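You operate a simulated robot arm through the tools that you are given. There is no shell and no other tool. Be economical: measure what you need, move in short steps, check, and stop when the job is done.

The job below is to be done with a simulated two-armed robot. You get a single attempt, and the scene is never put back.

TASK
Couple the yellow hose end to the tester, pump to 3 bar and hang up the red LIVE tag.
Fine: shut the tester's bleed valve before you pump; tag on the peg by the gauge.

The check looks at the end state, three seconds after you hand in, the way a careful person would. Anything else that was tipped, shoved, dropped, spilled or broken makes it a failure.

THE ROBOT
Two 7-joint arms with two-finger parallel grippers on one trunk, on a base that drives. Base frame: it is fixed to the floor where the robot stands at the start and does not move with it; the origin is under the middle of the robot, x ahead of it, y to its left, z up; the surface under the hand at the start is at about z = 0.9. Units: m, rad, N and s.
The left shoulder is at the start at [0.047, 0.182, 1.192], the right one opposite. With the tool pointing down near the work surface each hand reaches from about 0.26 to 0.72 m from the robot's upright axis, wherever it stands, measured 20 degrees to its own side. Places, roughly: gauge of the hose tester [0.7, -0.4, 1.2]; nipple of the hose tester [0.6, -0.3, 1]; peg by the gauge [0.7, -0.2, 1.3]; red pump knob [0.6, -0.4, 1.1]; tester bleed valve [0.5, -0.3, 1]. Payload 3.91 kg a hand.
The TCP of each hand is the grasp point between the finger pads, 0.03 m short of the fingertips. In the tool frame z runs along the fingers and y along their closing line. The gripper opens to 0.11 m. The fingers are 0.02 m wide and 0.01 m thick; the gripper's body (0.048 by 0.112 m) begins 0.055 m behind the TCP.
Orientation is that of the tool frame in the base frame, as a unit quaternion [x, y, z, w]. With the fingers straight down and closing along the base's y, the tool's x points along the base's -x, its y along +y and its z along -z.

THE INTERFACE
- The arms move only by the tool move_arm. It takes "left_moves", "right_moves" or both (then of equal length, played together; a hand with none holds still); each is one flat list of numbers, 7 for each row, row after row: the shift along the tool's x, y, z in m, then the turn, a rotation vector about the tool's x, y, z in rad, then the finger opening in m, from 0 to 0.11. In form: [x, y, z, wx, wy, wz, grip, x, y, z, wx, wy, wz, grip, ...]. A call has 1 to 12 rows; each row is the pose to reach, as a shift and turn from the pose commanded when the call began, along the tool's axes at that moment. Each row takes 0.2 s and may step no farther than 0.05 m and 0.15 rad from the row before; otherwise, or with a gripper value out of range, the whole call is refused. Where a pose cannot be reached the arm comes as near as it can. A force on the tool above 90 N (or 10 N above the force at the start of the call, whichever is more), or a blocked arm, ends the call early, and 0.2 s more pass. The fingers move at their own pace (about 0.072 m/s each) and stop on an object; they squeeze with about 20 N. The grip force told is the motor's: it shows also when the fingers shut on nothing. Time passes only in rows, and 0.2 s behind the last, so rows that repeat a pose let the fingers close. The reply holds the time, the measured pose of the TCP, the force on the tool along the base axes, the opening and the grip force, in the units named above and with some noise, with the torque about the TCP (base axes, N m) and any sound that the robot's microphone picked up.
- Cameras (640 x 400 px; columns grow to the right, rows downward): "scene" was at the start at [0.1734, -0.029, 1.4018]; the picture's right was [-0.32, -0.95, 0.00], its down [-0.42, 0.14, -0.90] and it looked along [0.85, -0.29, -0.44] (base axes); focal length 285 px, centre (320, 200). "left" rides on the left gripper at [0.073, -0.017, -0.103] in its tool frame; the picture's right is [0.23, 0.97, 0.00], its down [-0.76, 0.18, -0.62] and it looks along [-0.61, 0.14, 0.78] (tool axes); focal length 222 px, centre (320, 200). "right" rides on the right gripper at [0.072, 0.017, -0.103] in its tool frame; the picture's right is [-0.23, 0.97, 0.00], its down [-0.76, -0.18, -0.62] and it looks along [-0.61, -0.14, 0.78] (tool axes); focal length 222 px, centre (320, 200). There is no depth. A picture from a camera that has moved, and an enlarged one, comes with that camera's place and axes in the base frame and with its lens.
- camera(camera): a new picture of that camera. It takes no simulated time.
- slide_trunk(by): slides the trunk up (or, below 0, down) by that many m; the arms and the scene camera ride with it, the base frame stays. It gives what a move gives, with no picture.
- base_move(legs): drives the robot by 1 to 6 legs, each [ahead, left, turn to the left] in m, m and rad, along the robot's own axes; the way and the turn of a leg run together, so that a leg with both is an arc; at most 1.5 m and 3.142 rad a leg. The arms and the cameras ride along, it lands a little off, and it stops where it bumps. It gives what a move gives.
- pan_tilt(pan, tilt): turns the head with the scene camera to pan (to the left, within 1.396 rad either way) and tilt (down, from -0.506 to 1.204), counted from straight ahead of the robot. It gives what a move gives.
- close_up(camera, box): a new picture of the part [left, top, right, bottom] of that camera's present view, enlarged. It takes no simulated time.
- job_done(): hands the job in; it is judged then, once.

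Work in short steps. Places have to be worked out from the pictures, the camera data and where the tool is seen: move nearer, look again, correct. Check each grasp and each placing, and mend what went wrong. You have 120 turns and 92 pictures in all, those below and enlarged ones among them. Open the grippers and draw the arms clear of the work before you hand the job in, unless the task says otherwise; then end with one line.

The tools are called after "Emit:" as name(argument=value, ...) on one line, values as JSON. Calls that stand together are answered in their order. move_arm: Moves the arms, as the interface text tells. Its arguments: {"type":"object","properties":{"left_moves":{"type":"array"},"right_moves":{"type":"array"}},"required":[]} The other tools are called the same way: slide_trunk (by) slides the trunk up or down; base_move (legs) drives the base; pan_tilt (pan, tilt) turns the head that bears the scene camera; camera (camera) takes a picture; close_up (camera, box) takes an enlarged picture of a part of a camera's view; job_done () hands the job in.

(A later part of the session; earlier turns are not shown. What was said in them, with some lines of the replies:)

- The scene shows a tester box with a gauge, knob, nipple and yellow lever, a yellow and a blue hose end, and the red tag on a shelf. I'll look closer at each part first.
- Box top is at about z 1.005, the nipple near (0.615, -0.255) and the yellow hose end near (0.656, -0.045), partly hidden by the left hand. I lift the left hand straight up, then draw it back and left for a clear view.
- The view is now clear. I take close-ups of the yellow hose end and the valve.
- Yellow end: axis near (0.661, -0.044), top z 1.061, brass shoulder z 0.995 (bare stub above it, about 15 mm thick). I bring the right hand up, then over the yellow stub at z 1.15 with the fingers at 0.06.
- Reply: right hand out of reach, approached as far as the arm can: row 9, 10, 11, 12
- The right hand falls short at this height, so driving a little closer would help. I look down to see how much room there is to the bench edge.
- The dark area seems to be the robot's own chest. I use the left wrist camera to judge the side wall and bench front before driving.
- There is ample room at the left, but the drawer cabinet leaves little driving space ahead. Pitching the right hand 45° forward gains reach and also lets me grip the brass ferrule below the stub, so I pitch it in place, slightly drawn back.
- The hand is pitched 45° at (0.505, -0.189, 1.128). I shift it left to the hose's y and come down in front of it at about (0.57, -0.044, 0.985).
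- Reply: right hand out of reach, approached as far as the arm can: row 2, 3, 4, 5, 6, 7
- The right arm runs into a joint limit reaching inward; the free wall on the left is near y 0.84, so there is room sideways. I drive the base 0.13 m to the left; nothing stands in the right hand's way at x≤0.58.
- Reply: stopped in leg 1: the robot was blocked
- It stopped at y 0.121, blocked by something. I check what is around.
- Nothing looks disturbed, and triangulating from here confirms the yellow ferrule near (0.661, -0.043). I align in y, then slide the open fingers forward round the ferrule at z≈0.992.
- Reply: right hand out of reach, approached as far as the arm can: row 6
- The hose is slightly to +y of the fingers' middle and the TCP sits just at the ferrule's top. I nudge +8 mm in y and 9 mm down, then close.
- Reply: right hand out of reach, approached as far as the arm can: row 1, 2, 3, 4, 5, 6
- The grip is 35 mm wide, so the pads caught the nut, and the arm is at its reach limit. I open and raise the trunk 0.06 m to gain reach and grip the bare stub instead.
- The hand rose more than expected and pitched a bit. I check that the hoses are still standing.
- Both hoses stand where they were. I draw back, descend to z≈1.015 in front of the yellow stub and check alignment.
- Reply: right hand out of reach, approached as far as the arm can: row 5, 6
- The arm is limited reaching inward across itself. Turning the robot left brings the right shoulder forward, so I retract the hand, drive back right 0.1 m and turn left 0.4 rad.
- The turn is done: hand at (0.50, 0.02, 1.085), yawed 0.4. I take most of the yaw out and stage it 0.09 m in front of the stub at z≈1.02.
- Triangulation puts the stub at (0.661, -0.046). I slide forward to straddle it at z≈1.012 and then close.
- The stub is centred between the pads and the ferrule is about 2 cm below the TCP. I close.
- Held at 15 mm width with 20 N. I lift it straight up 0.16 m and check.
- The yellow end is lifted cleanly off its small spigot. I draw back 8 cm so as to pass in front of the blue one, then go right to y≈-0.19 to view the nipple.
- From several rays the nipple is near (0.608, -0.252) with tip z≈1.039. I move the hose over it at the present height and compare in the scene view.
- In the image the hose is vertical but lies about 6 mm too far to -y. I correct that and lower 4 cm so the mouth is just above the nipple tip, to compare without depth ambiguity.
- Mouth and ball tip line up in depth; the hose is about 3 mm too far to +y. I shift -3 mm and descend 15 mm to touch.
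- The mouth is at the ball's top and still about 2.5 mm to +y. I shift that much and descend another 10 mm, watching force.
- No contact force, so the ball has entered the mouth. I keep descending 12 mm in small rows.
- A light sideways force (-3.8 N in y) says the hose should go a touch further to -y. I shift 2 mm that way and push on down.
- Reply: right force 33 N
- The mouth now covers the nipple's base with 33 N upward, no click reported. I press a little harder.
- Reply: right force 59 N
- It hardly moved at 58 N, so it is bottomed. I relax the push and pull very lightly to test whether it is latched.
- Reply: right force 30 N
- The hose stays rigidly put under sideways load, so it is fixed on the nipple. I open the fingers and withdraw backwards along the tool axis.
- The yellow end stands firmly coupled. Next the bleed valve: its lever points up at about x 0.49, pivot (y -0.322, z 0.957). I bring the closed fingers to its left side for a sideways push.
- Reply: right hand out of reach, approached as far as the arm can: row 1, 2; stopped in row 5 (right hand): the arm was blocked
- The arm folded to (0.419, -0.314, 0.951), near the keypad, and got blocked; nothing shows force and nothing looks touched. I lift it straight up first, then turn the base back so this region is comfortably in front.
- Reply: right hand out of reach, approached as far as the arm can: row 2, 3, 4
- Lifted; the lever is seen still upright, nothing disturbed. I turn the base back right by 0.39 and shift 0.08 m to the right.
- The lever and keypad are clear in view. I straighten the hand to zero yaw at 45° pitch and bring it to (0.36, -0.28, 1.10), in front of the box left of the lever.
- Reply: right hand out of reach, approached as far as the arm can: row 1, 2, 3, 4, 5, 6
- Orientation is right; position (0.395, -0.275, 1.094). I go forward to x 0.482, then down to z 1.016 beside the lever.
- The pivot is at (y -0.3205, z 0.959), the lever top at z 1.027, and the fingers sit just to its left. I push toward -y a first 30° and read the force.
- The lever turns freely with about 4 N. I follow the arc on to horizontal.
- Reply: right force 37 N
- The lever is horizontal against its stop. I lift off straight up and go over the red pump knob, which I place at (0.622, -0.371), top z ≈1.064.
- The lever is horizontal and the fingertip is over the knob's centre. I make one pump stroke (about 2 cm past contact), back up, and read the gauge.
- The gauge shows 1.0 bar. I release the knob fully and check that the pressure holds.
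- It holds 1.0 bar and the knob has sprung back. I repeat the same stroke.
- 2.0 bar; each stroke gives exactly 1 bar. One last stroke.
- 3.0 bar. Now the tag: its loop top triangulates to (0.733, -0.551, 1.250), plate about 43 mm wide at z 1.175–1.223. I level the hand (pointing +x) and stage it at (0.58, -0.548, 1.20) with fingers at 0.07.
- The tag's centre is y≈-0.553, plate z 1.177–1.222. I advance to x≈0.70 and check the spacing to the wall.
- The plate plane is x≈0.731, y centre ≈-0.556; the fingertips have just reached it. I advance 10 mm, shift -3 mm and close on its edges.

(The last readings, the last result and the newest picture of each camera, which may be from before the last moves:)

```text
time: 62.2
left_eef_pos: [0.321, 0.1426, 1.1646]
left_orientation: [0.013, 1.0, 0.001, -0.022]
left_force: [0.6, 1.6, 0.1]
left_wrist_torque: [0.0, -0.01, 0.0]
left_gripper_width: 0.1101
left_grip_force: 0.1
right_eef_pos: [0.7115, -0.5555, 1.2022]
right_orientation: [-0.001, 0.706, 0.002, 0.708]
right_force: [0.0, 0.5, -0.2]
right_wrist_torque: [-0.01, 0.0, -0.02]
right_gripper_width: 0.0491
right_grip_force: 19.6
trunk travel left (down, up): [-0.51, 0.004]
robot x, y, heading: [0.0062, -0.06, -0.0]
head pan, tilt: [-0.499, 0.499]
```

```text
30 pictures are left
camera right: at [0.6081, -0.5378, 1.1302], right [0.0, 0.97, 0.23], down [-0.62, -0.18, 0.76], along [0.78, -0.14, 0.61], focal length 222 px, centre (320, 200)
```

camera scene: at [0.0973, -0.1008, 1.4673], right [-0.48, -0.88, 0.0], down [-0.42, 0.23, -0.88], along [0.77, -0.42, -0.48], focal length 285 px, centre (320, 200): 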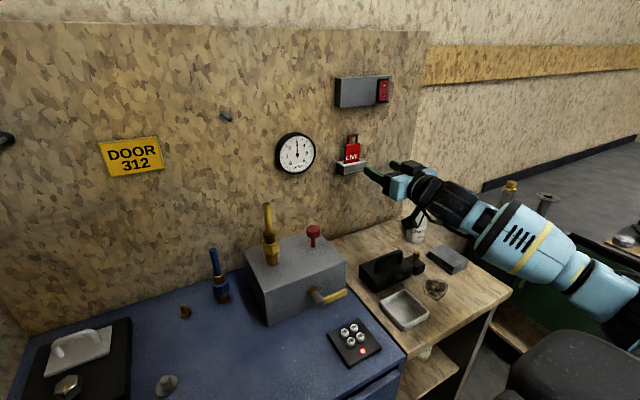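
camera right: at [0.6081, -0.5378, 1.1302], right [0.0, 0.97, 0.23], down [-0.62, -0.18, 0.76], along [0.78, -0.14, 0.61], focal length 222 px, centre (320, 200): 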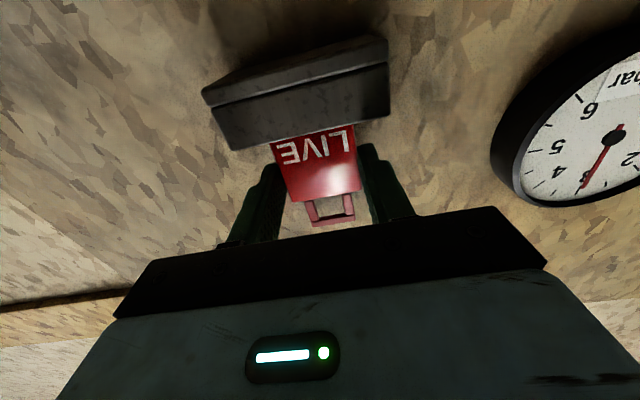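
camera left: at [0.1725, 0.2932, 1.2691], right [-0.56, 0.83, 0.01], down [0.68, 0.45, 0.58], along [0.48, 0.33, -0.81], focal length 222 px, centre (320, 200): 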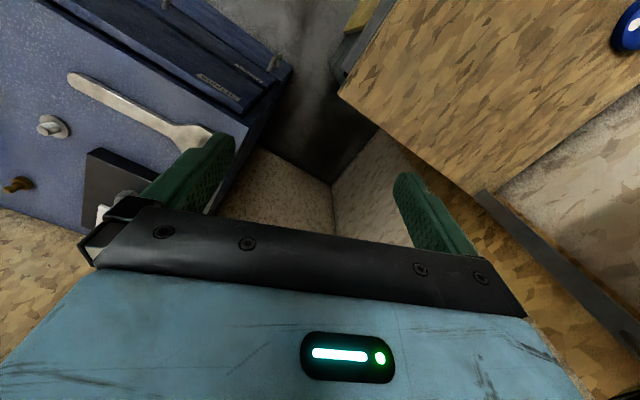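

Gripped at 49 mm with 20 N. I lift straight up 6 cm out of the slot and look.

Emit:
move_arm(right_moves=[-0.015, 0, 0, 0, 0, 0, 0, -0.03, 0, 0, 0, 0, 0, 0, -0.045, 0, 0, 0, 0, 0, 0, -0.06, 0, 0, 0, 0, 0, 0, -0.06, 0, -0.04, 0, 0, 0, 0, -0.06, 0, -0.08, 0, 0, 0, 0])

Emit:
camera(camera="right")

Emit:
close_up(camera="scene", box=[200, 80, 420, 220])

```text
time: 63.6
left_eef_pos: [0.3199, 0.1421, 1.1657]
left_orientation: [0.013, 1.0, 0.001, -0.021]
left_force: [-0.2, 0.3, -0.5]
left_wrist_torque: [-0.02, -0.06, 0.01]
left_gripper_width: 0.1101
left_grip_force: 0.1
right_eef_pos: [0.6303, -0.5584, 1.2644]
right_orientation: [0.0, 0.706, 0.001, 0.708]
right_force: [0.6, 1.0, -0.6]
right_wrist_torque: [-0.04, 0.03, -0.01]
right_gripper_width: 0.0487
right_grip_force: 19.7
trunk travel left (down, up): [-0.51, 0.004]
robot x, y, heading: [0.0011, -0.0569, 0.001]
head pan, tilt: [-0.499, 0.499]
```

```text
29 pictures are left
camera right: at [0.5257, -0.5407, 1.191], right [0.0, 0.97, 0.23], down [-0.63, -0.18, 0.76], along [0.78, -0.14, 0.61], focal length 222 px, centre (320, 200)
```

right: 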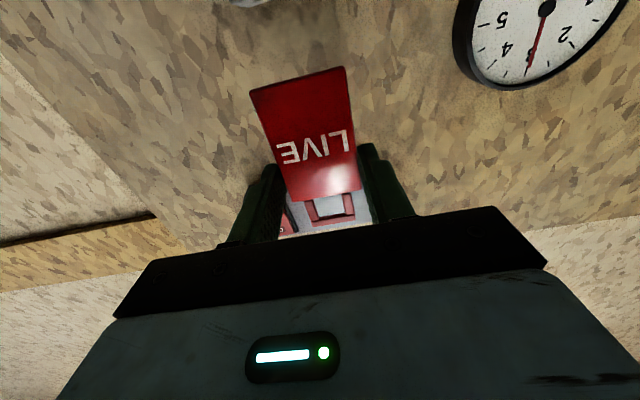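

```text
2.86 times, centred on (310, 150) of scene
camera zoom: at [0.0963, -0.1013, 1.4674], right [-0.48, -0.88, 0.0], down [-0.42, 0.23, -0.88], along [0.77, -0.42, -0.48], focal length 815 px, centre (349, 343)
```

zoom: 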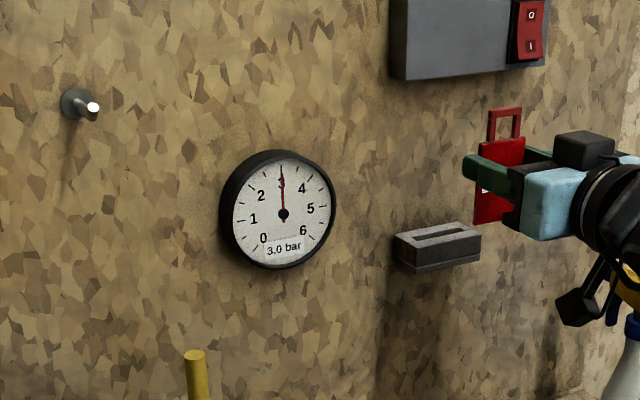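

The tag hangs squarely in the grip; its loop hole is about (+0.019, 0, +0.032) from the TCP. The peg tip triangulates to (0.693, -0.222, 1.339), so I carry the tag to just in front of it.

Emit:
move_arm(right_moves=[-0.043, 0, 0, 0, 0, 0, 0, -0.043, 0.048, 0, 0, 0, 0, 0, -0.043, 0.096, 0, 0, 0, 0, 0, -0.043, 0.144, 0, 0, 0, 0, 0, -0.043, 0.192, 0, 0, 0, 0, 0, -0.043, 0.24, 0, 0, 0, 0, 0, -0.043, 0.288, 0, 0, 0, 0, 0, -0.043, 0.336, 0, 0, 0, 0, 0, -0.043, 0.336, 0, 0, 0, 0, 0])

Emit:
camera(camera="right")

Emit:
camera(camera="scene")

```text
time: 65.6
left_eef_pos: [0.3196, 0.1412, 1.1659]
left_orientation: [0.015, 1.0, 0.001, -0.022]
left_force: [0.0, -0.1, 0.1]
left_wrist_torque: [-0.06, 0.01, -0.02]
left_gripper_width: 0.1098
left_grip_force: 0.0
right_eef_pos: [0.6131, -0.253, 1.3303]
right_orientation: [-0.022, 0.721, 0.074, 0.689]
right_force: [0.1, 0.3, -1.5]
right_wrist_torque: [0.01, -0.08, -0.03]
right_gripper_width: 0.049
right_grip_force: 20.6
right hand out of reach, approached as far as the arm can: row 5, 6, 7, 8, 9
trunk travel left (down, up): [-0.51, 0.004]
robot x, y, heading: [-0.0004, -0.058, -0.0]
head pan, tilt: [-0.499, 0.499]
```

```text
27 pictures are left
camera right: at [0.5033, -0.2444, 1.2648], right [-0.12, 0.95, 0.3], down [-0.55, -0.32, 0.77], along [0.82, -0.07, 0.56], focal length 222 px, centre (320, 200)
```

right: 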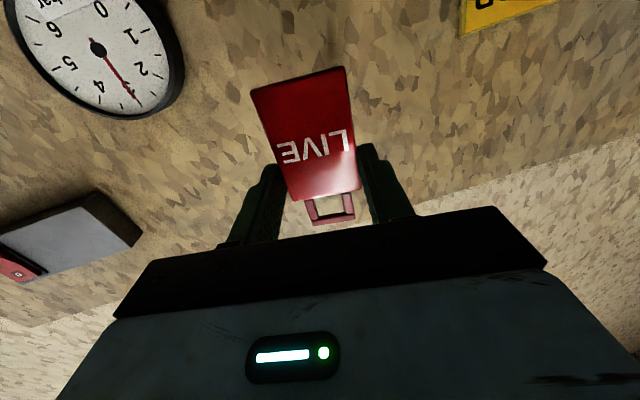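

```text
26 pictures are left
camera scene: at [0.0963, -0.1011, 1.4676], right [-0.48, -0.88, 0.0], down [-0.42, 0.23, -0.88], along [0.77, -0.42, -0.48], focal length 285 px, centre (320, 200)
```

scene: 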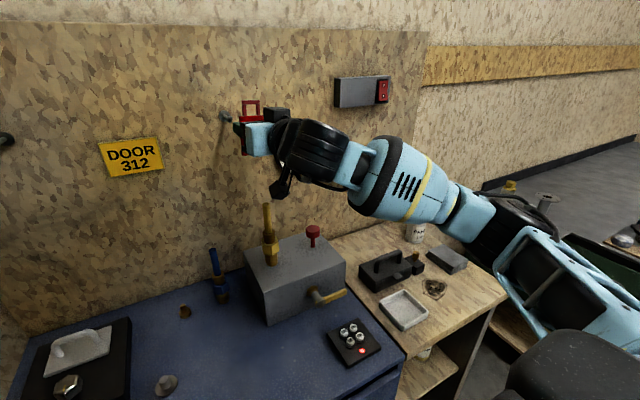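

The arm again limits reaching inward. I back the hand off to the right and away from the wall, then drive left and turn slightly left to bring the peg into easy reach.

Emit:
move_arm(right_moves=[0, -0.03, -0.02, 0, 0, 0, 0, 0, -0.07, -0.04, 0, 0, 0, 0, 0, -0.11, -0.06, 0, 0, 0, 0, 0, -0.15, -0.06, 0, 0, 0, 0, 0, -0.19, -0.06, 0, 0, 0, 0, 0, -0.19, -0.06, 0, 0, 0, 0])

```text
time: 67.0
left_eef_pos: [0.3213, 0.1414, 1.1644]
left_orientation: [0.014, 1.0, 0.002, -0.023]
left_force: [0.2, 0.0, -0.3]
left_wrist_torque: [0.0, -0.02, 0.0]
left_gripper_width: 0.11
left_grip_force: 0.1
right_eef_pos: [0.5789, -0.4473, 1.3164]
right_orientation: [-0.023, 0.722, 0.075, 0.688]
right_force: [0.1, 0.7, -0.8]
right_wrist_torque: [0.0, 0.03, 0.03]
right_gripper_width: 0.0489
right_grip_force: 20.2
trunk travel left (down, up): [-0.51, 0.004]
robot x, y, heading: [0.0033, -0.0601, 0.004]
head pan, tilt: [-0.499, 0.499]
```

The hand is free at (0.579, -0.447, 1.316). I pull it back 8 cm more, so it stays clear of the peg during the turn, then drive left 0.09 and turn left 0.25.

Emit:
move_arm(right_moves=[0, 0, -0.04, 0, 0, 0, 0, 0, 0, -0.08, 0, 0, 0, 0])

Emit:
base_move(legs=[[0, 0.09, 0], [0, 0, 0.25]])

Emit:
pan_tilt(pan=-0.6, tilt=0.2)

Emit:
camera(camera="scene")

```text
time: 67.6
left_eef_pos: [0.3205, 0.1424, 1.1654]
left_orientation: [0.013, 1.0, 0.001, -0.022]
left_force: [-0.2, 0.0, 0.3]
left_wrist_torque: [0.02, 0.0, -0.01]
left_gripper_width: 0.1098
left_grip_force: 0.1
right_eef_pos: [0.4978, -0.4602, 1.321]
right_orientation: [-0.024, 0.722, 0.075, 0.688]
right_force: [-0.3, 0.4, -0.3]
right_wrist_torque: [-0.02, 0.05, -0.02]
right_gripper_width: 0.049
right_grip_force: 20.0
trunk travel left (down, up): [-0.51, 0.004]
robot x, y, heading: [-0.0016, -0.0595, 0.001]
head pan, tilt: [-0.499, 0.499]
```

```text
time: 69.9
left_eef_pos: [0.2612, 0.3045, 1.1638]
left_orientation: [-0.109, 0.994, -0.002, -0.023]
left_force: [0.2, 0.8, 0.1]
left_wrist_torque: [0.02, 0.0, -0.01]
left_gripper_width: 0.1099
left_grip_force: 0.0
right_eef_pos: [0.5807, -0.2352, 1.3209]
right_orientation: [-0.113, 0.713, 0.158, 0.674]
right_force: [-0.7, 0.1, -0.2]
right_wrist_torque: [0.02, -0.01, -0.02]
right_gripper_width: 0.0489
right_grip_force: 20.0
trunk travel left (down, up): [-0.51, 0.004]
robot x, y, heading: [0.0019, 0.0328, 0.244]
head pan, tilt: [-0.499, 0.499]
```

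```text
time: 70.7
left_eef_pos: [0.2616, 0.3038, 1.1624]
left_orientation: [-0.109, 0.994, -0.002, -0.023]
left_force: [-0.6, 0.6, 0.3]
left_wrist_torque: [-0.05, -0.03, -0.02]
left_gripper_width: 0.1096
left_grip_force: 0.0
right_eef_pos: [0.581, -0.2358, 1.321]
right_orientation: [-0.113, 0.713, 0.16, 0.673]
right_force: [-0.1, -0.1, 0.0]
right_wrist_torque: [0.02, 0.04, -0.02]
right_gripper_width: 0.0488
right_grip_force: 20.2
trunk travel left (down, up): [-0.51, 0.004]
robot x, y, heading: [0.0022, 0.0309, 0.246]
head pan, tilt: [-0.6, 0.201]
```

```text
25 pictures are left
camera scene: at [0.104, 0.0048, 1.4949], right [-0.35, -0.94, 0.0], down [-0.19, 0.07, -0.98], along [0.92, -0.34, -0.2], focal length 285 px, centre (320, 200)
```

scene: 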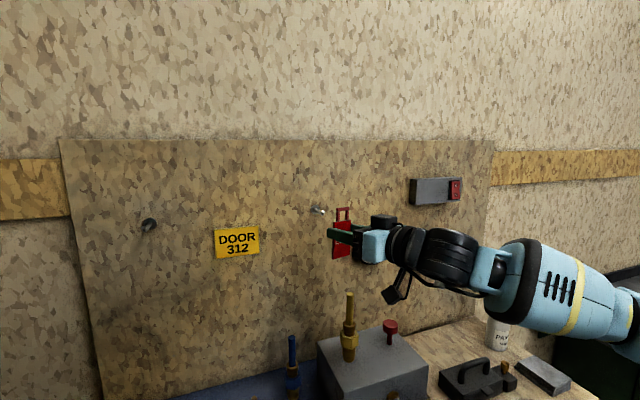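

The base is now well placed. I level the hand (zero yaw) and set the tag in front of the peg at TCP (0.635, -0.222, 1.307).

Emit:
move_arm(right_moves=[0.003, -0.002, 0.014, 0.097, -0.014, -0.017, 0, 0.0055, -0.0043, 0.028, 0.194, -0.028, -0.033, 0, 0.008, -0.0065, 0.042, 0.291, -0.043, -0.05, 0, 0.011, -0.0087, 0.0557, 0.388, -0.057, -0.067, 0, 0.011, -0.0087, 0.0557, 0.388, -0.057, -0.067, 0])

Emit:
camera(camera="right")

Emit:
close_up(camera="scene", box=[280, 180, 400, 270])

```text
time: 71.9
left_eef_pos: [0.2623, 0.304, 1.1638]
left_orientation: [-0.109, 0.994, -0.001, -0.023]
left_force: [0.0, 0.4, -0.2]
left_wrist_torque: [0.02, -0.03, 0.05]
left_gripper_width: 0.1102
left_grip_force: 0.1
right_eef_pos: [0.6238, -0.2256, 1.3093]
right_orientation: [-0.028, 0.712, 0.039, 0.7]
right_force: [-0.3, -0.5, 0.0]
right_wrist_torque: [0.01, 0.01, 0.0]
right_gripper_width: 0.049
right_grip_force: 20.0
right hand out of reach, approached as far as the arm can: row 4, 5
trunk travel left (down, up): [-0.51, 0.004]
robot x, y, heading: [-0.002, 0.0308, 0.247]
head pan, tilt: [-0.6, 0.201]
```

```text
24 pictures are left
camera right: at [0.516, -0.2166, 1.2396], right [-0.09, 0.97, 0.24], down [-0.59, -0.25, 0.77], along [0.8, -0.08, 0.59], focal length 222 px, centre (320, 200)
```

right: 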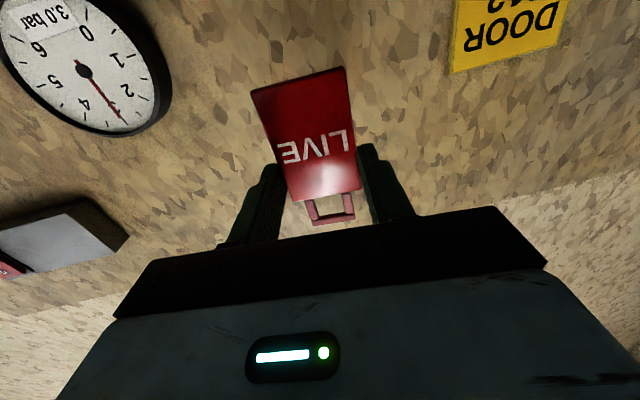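

```text
4.44 times, centred on (340, 225) of scene
camera zoom: at [0.1053, 0.0047, 1.4949], right [-0.35, -0.94, 0.0], down [-0.19, 0.07, -0.98], along [0.92, -0.34, -0.2], focal length 1268 px, centre (231, 89)
```

zoom: 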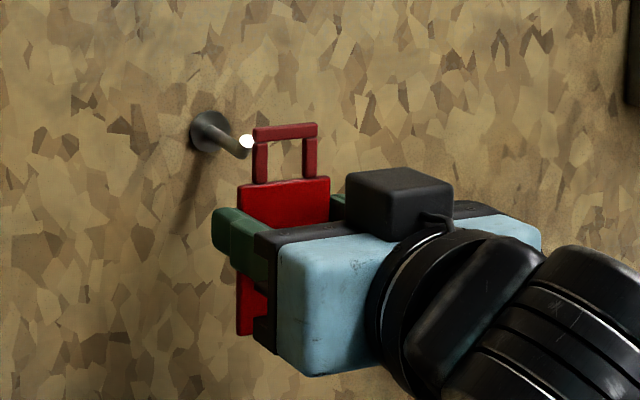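

The loop hole centre is at about (0.643, -0.221, 1.343) and the peg tip at (0.693, -0.221, 1.339): well aligned. I advance 4 cm along +x, to just before the tip.

Emit:
move_arm(right_moves=[0.001, -0.0019, 0.02, 0, 0, 0, 0, 0.002, -0.0038, 0.04, 0, 0, 0, 0, 0.002, -0.0038, 0.04, 0, 0, 0, 0])

Emit:
close_up(camera="scene", box=[280, 180, 400, 270])

```text
time: 72.7
left_eef_pos: [0.2633, 0.3049, 1.164]
left_orientation: [-0.109, 0.994, -0.002, -0.024]
left_force: [-0.2, 0.1, 0.2]
left_wrist_torque: [0.0, 0.03, -0.01]
left_gripper_width: 0.1099
left_grip_force: 0.1
right_eef_pos: [0.6619, -0.2263, 1.3082]
right_orientation: [-0.028, 0.713, 0.04, 0.699]
right_force: [0.1, 0.2, -0.7]
right_wrist_torque: [0.0, 0.02, -0.02]
right_gripper_width: 0.049
right_grip_force: 19.3
trunk travel left (down, up): [-0.51, 0.004]
robot x, y, heading: [-0.0013, 0.0316, 0.247]
head pan, tilt: [-0.6, 0.201]
```

```text
4.44 times, centred on (340, 225) of scene
camera zoom: at [0.1056, 0.0046, 1.4949], right [-0.35, -0.94, 0.0], down [-0.19, 0.07, -0.98], along [0.92, -0.34, -0.2], focal length 1268 px, centre (231, 89)
```

zoom: 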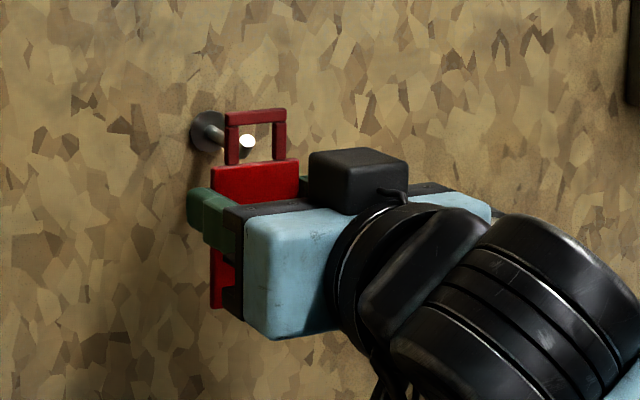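

The tip appears inside the hole and converging on its centre. I advance another 4.5 cm onto the peg, watching force.

Emit:
move_arm(right_moves=[0.0007, -0.0015, 0.015, 0, 0, 0, 0, 0.0014, -0.003, 0.03, 0, 0, 0, 0, 0.002, -0.0042, 0.045, 0, 0, 0, 0, 0.002, -0.0042, 0.045, 0, 0, 0, 0])

Emit:
close_up(camera="scene", box=[280, 180, 400, 270])

```text
time: 73.7
left_eef_pos: [0.2631, 0.3047, 1.1651]
left_orientation: [-0.11, 0.994, -0.002, -0.023]
left_force: [0.0, -0.2, 0.1]
left_wrist_torque: [0.0, 0.01, -0.01]
left_gripper_width: 0.11
left_grip_force: 0.1
right_eef_pos: [0.7097, -0.2294, 1.3036]
right_orientation: [-0.03, 0.713, 0.042, 0.699]
right_force: [0.0, -0.8, -0.2]
right_wrist_torque: [0.01, 0.01, -0.01]
right_gripper_width: 0.0491
right_grip_force: 20.1
right hand out of reach, approached as far as the arm can: row 1, 2, 3, 4
trunk travel left (down, up): [-0.51, 0.004]
robot x, y, heading: [-0.0019, 0.0331, 0.248]
head pan, tilt: [-0.6, 0.201]
```

```text
4.44 times, centred on (340, 225) of scene
camera zoom: at [0.1056, 0.0046, 1.4949], right [-0.35, -0.94, 0.0], down [-0.19, 0.07, -0.98], along [0.92, -0.34, -0.2], focal length 1268 px, centre (231, 89)
```

zoom: 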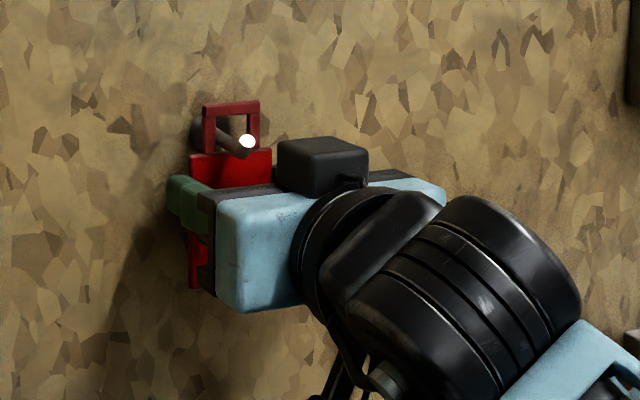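

The peg passes through the loop with no contact force. I lower 7 mm so the loop bar rests on the peg.

Emit:
move_arm(right_moves=[0.004, 0, 0, 0, 0, 0, 0, 0.007, 0, 0, 0, 0, 0, 0, 0.007, 0, 0, 0, 0, 0, 0])

Emit:
close_up(camera="scene", box=[280, 180, 400, 270])

```text
time: 74.5
left_eef_pos: [0.2627, 0.3052, 1.1645]
left_orientation: [-0.109, 0.994, -0.002, -0.024]
left_force: [-0.3, -0.7, 0.1]
left_wrist_torque: [0.0, 0.04, 0.02]
left_gripper_width: 0.1102
left_grip_force: 0.1
right_eef_pos: [0.7083, -0.2302, 1.3043]
right_orientation: [-0.029, 0.713, 0.04, 0.699]
right_force: [0.7, 0.2, -0.6]
right_wrist_torque: [0.01, -0.01, -0.01]
right_gripper_width: 0.0488
right_grip_force: 20.8
right hand out of reach, approached as far as the arm can: row 1, 2, 3
trunk travel left (down, up): [-0.51, 0.004]
robot x, y, heading: [0.0016, 0.0307, 0.245]
head pan, tilt: [-0.6, 0.201]
```

```text
4.44 times, centred on (340, 225) of scene
camera zoom: at [0.1056, 0.0046, 1.4949], right [-0.35, -0.94, 0.0], down [-0.19, 0.07, -0.98], along [0.92, -0.34, -0.2], focal length 1268 px, centre (231, 89)
```

zoom: 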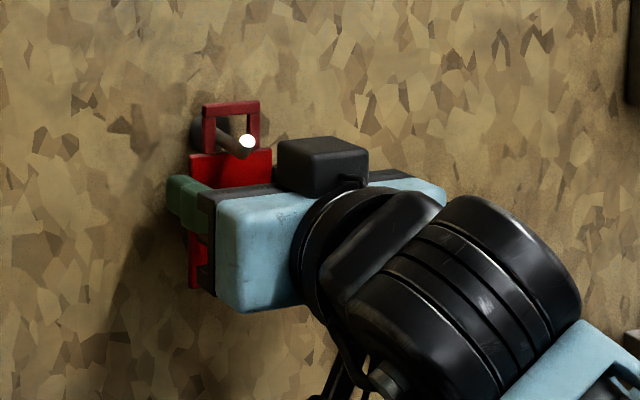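

It is at the arm's limit, but the remaining gap is only some millimetres with the peg well through the loop. I open and let it settle.

Emit:
move_arm(right_moves=[0, 0, 0, 0, 0, 0, 0.055, 0, 0, 0, 0, 0, 0, 0.065, 0, 0, 0, 0, 0, 0, 0.075, 0, 0, 0, 0, 0, 0, 0.075])

Emit:
close_up(camera="scene", box=[280, 180, 400, 270])

```text
time: 75.5
left_eef_pos: [0.2628, 0.3043, 1.1645]
left_orientation: [-0.108, 0.994, -0.002, -0.023]
left_force: [-0.7, -0.4, -1.2]
left_wrist_torque: [-0.01, 0.02, 0.01]
left_gripper_width: 0.1099
left_grip_force: 0.0
right_eef_pos: [0.7085, -0.2298, 1.3044]
right_orientation: [-0.03, 0.713, 0.042, 0.699]
right_force: [0.9, -0.2, 0.1]
right_wrist_torque: [0.0, 0.01, 0.01]
right_gripper_width: 0.0751
right_grip_force: 0.0
trunk travel left (down, up): [-0.51, 0.004]
robot x, y, heading: [-0.0012, 0.0365, 0.25]
head pan, tilt: [-0.6, 0.201]
```

```text
4.44 times, centred on (340, 225) of scene
camera zoom: at [0.1056, 0.0046, 1.4949], right [-0.35, -0.94, 0.0], down [-0.19, 0.07, -0.98], along [0.92, -0.34, -0.2], focal length 1268 px, centre (231, 89)
```

zoom: 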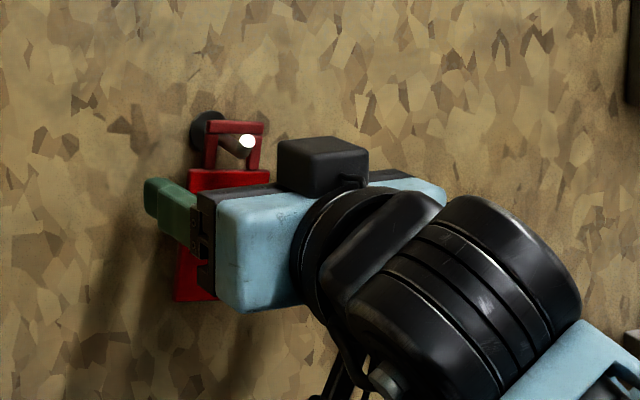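

The tag hangs on the peg. I retreat straight back along the fingers.

Emit:
move_arm(right_moves=[0, 0, -0.02, 0, 0, 0, 0.075, 0, 0, -0.04, 0, 0, 0, 0.075, 0, 0, -0.08, 0, 0, 0, 0.075, 0, 0, -0.12, 0, 0, 0, 0.075, 0, 0, -0.16, 0, 0, 0, 0.075, 0, 0, -0.2, 0, 0, 0, 0.075])

Emit:
camera(camera="scene")

```text
time: 76.9
left_eef_pos: [0.2627, 0.3044, 1.1629]
left_orientation: [-0.109, 0.994, -0.002, -0.023]
left_force: [-0.6, 0.4, 0.0]
left_wrist_torque: [-0.01, 0.0, 0.0]
left_gripper_width: 0.1101
left_grip_force: 0.1
right_eef_pos: [0.5114, -0.2479, 1.3042]
right_orientation: [-0.027, 0.713, 0.039, 0.699]
right_force: [-0.2, -0.1, -0.4]
right_wrist_torque: [0.01, -0.03, -0.02]
right_gripper_width: 0.0749
right_grip_force: 0.1
trunk travel left (down, up): [-0.51, 0.004]
robot x, y, heading: [-0.0008, 0.0311, 0.244]
head pan, tilt: [-0.6, 0.201]
```

```text
18 pictures are left
camera scene: at [0.1054, 0.0045, 1.4948], right [-0.35, -0.94, 0.0], down [-0.19, 0.07, -0.98], along [0.92, -0.34, -0.2], focal length 285 px, centre (320, 200)
```

scene: 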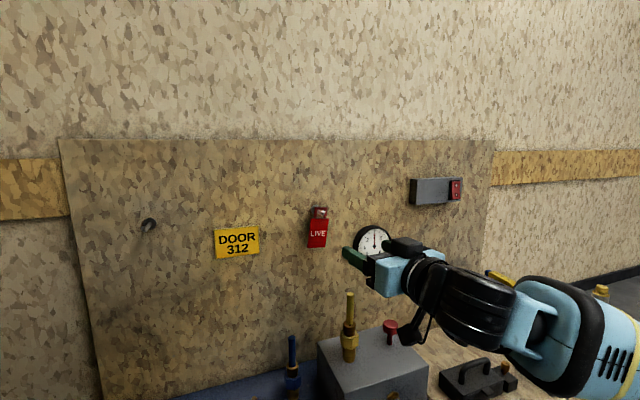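

The tag hangs free. I draw the right hand further back and right, then check everything.

Emit:
move_arm(right_moves=[0, -0.03, -0.03, 0, 0, 0, 0.08, 0, -0.06, -0.06, 0, 0, 0, 0.09, 0, -0.09, -0.09, 0, 0, 0, 0.1, 0, -0.12, -0.11, 0, 0, 0, 0.1, 0, -0.16, -0.12, 0, 0, 0, 0.1])

Emit:
pan_tilt(pan=-0.6, tilt=0.45)

Emit:
camera(camera="scene")

Emit:
close_up(camera="scene", box=[260, 100, 460, 300])

```text
time: 78.1
left_eef_pos: [0.2624, 0.3049, 1.164]
left_orientation: [-0.109, 0.994, -0.002, -0.024]
left_force: [0.1, -0.1, -0.5]
left_wrist_torque: [-0.01, -0.03, -0.01]
left_gripper_width: 0.1101
left_grip_force: 0.0
right_eef_pos: [0.4029, -0.4188, 1.3067]
right_orientation: [-0.029, 0.712, 0.039, 0.7]
right_force: [-0.3, 0.3, 0.2]
right_wrist_torque: [0.01, 0.01, 0.02]
right_gripper_width: 0.1001
right_grip_force: 0.1
right hand out of reach, approached as far as the arm can: row 1, 2, 3, 4
trunk travel left (down, up): [-0.51, 0.004]
robot x, y, heading: [0.0018, 0.0325, 0.245]
head pan, tilt: [-0.6, 0.201]
```

```text
time: 78.9
left_eef_pos: [0.2624, 0.3047, 1.1641]
left_orientation: [-0.109, 0.994, -0.001, -0.024]
left_force: [0.2, -1.2, 0.0]
left_wrist_torque: [0.05, 0.01, 0.01]
left_gripper_width: 0.1099
left_grip_force: 0.0
right_eef_pos: [0.4041, -0.4191, 1.3063]
right_orientation: [-0.029, 0.712, 0.04, 0.701]
right_force: [-0.1, -0.2, 1.0]
right_wrist_torque: [0.0, -0.01, 0.03]
right_gripper_width: 0.0998
right_grip_force: 0.1
trunk travel left (down, up): [-0.51, 0.004]
robot x, y, heading: [-0.0021, 0.0314, 0.248]
head pan, tilt: [-0.6, 0.45]
```

```text
17 pictures are left
camera scene: at [0.1038, 0.0052, 1.4717], right [-0.35, -0.94, 0.0], down [-0.41, 0.15, -0.9], along [0.84, -0.31, -0.43], focal length 285 px, centre (320, 200)
```

scene: 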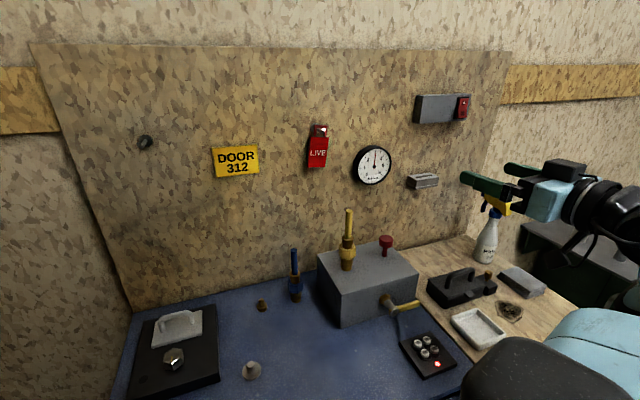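

```text
2.00 times, centred on (360, 200) of scene
camera zoom: at [0.1038, 0.0052, 1.4717], right [-0.35, -0.94, 0.0], down [-0.41, 0.15, -0.9], along [0.84, -0.31, -0.43], focal length 570 px, centre (240, 200)
```

zoom: 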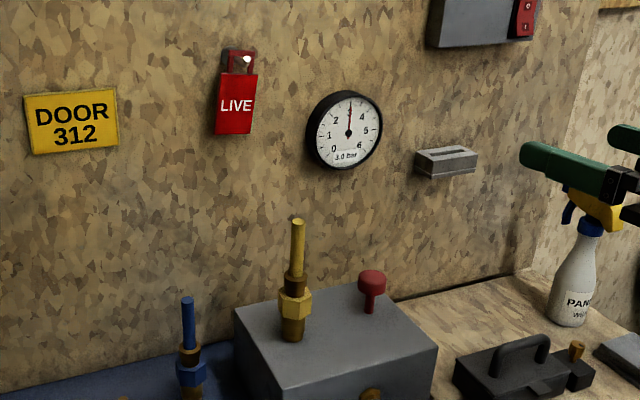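

The gauge holds 3.0 bar, the lever is shut, the tag hangs on the peg, and nothing else has moved. Both hands are open and clear, so I hand in.

Emit:
job_done()

```text
The job is handed in.
```

The yellow hose end is coupled to the tester, the bleed valve was shut before pumping, the gauge held 3.0 bar at my last look, and the red LIVE tag hangs on the peg by the gauge; I have handed the job in.
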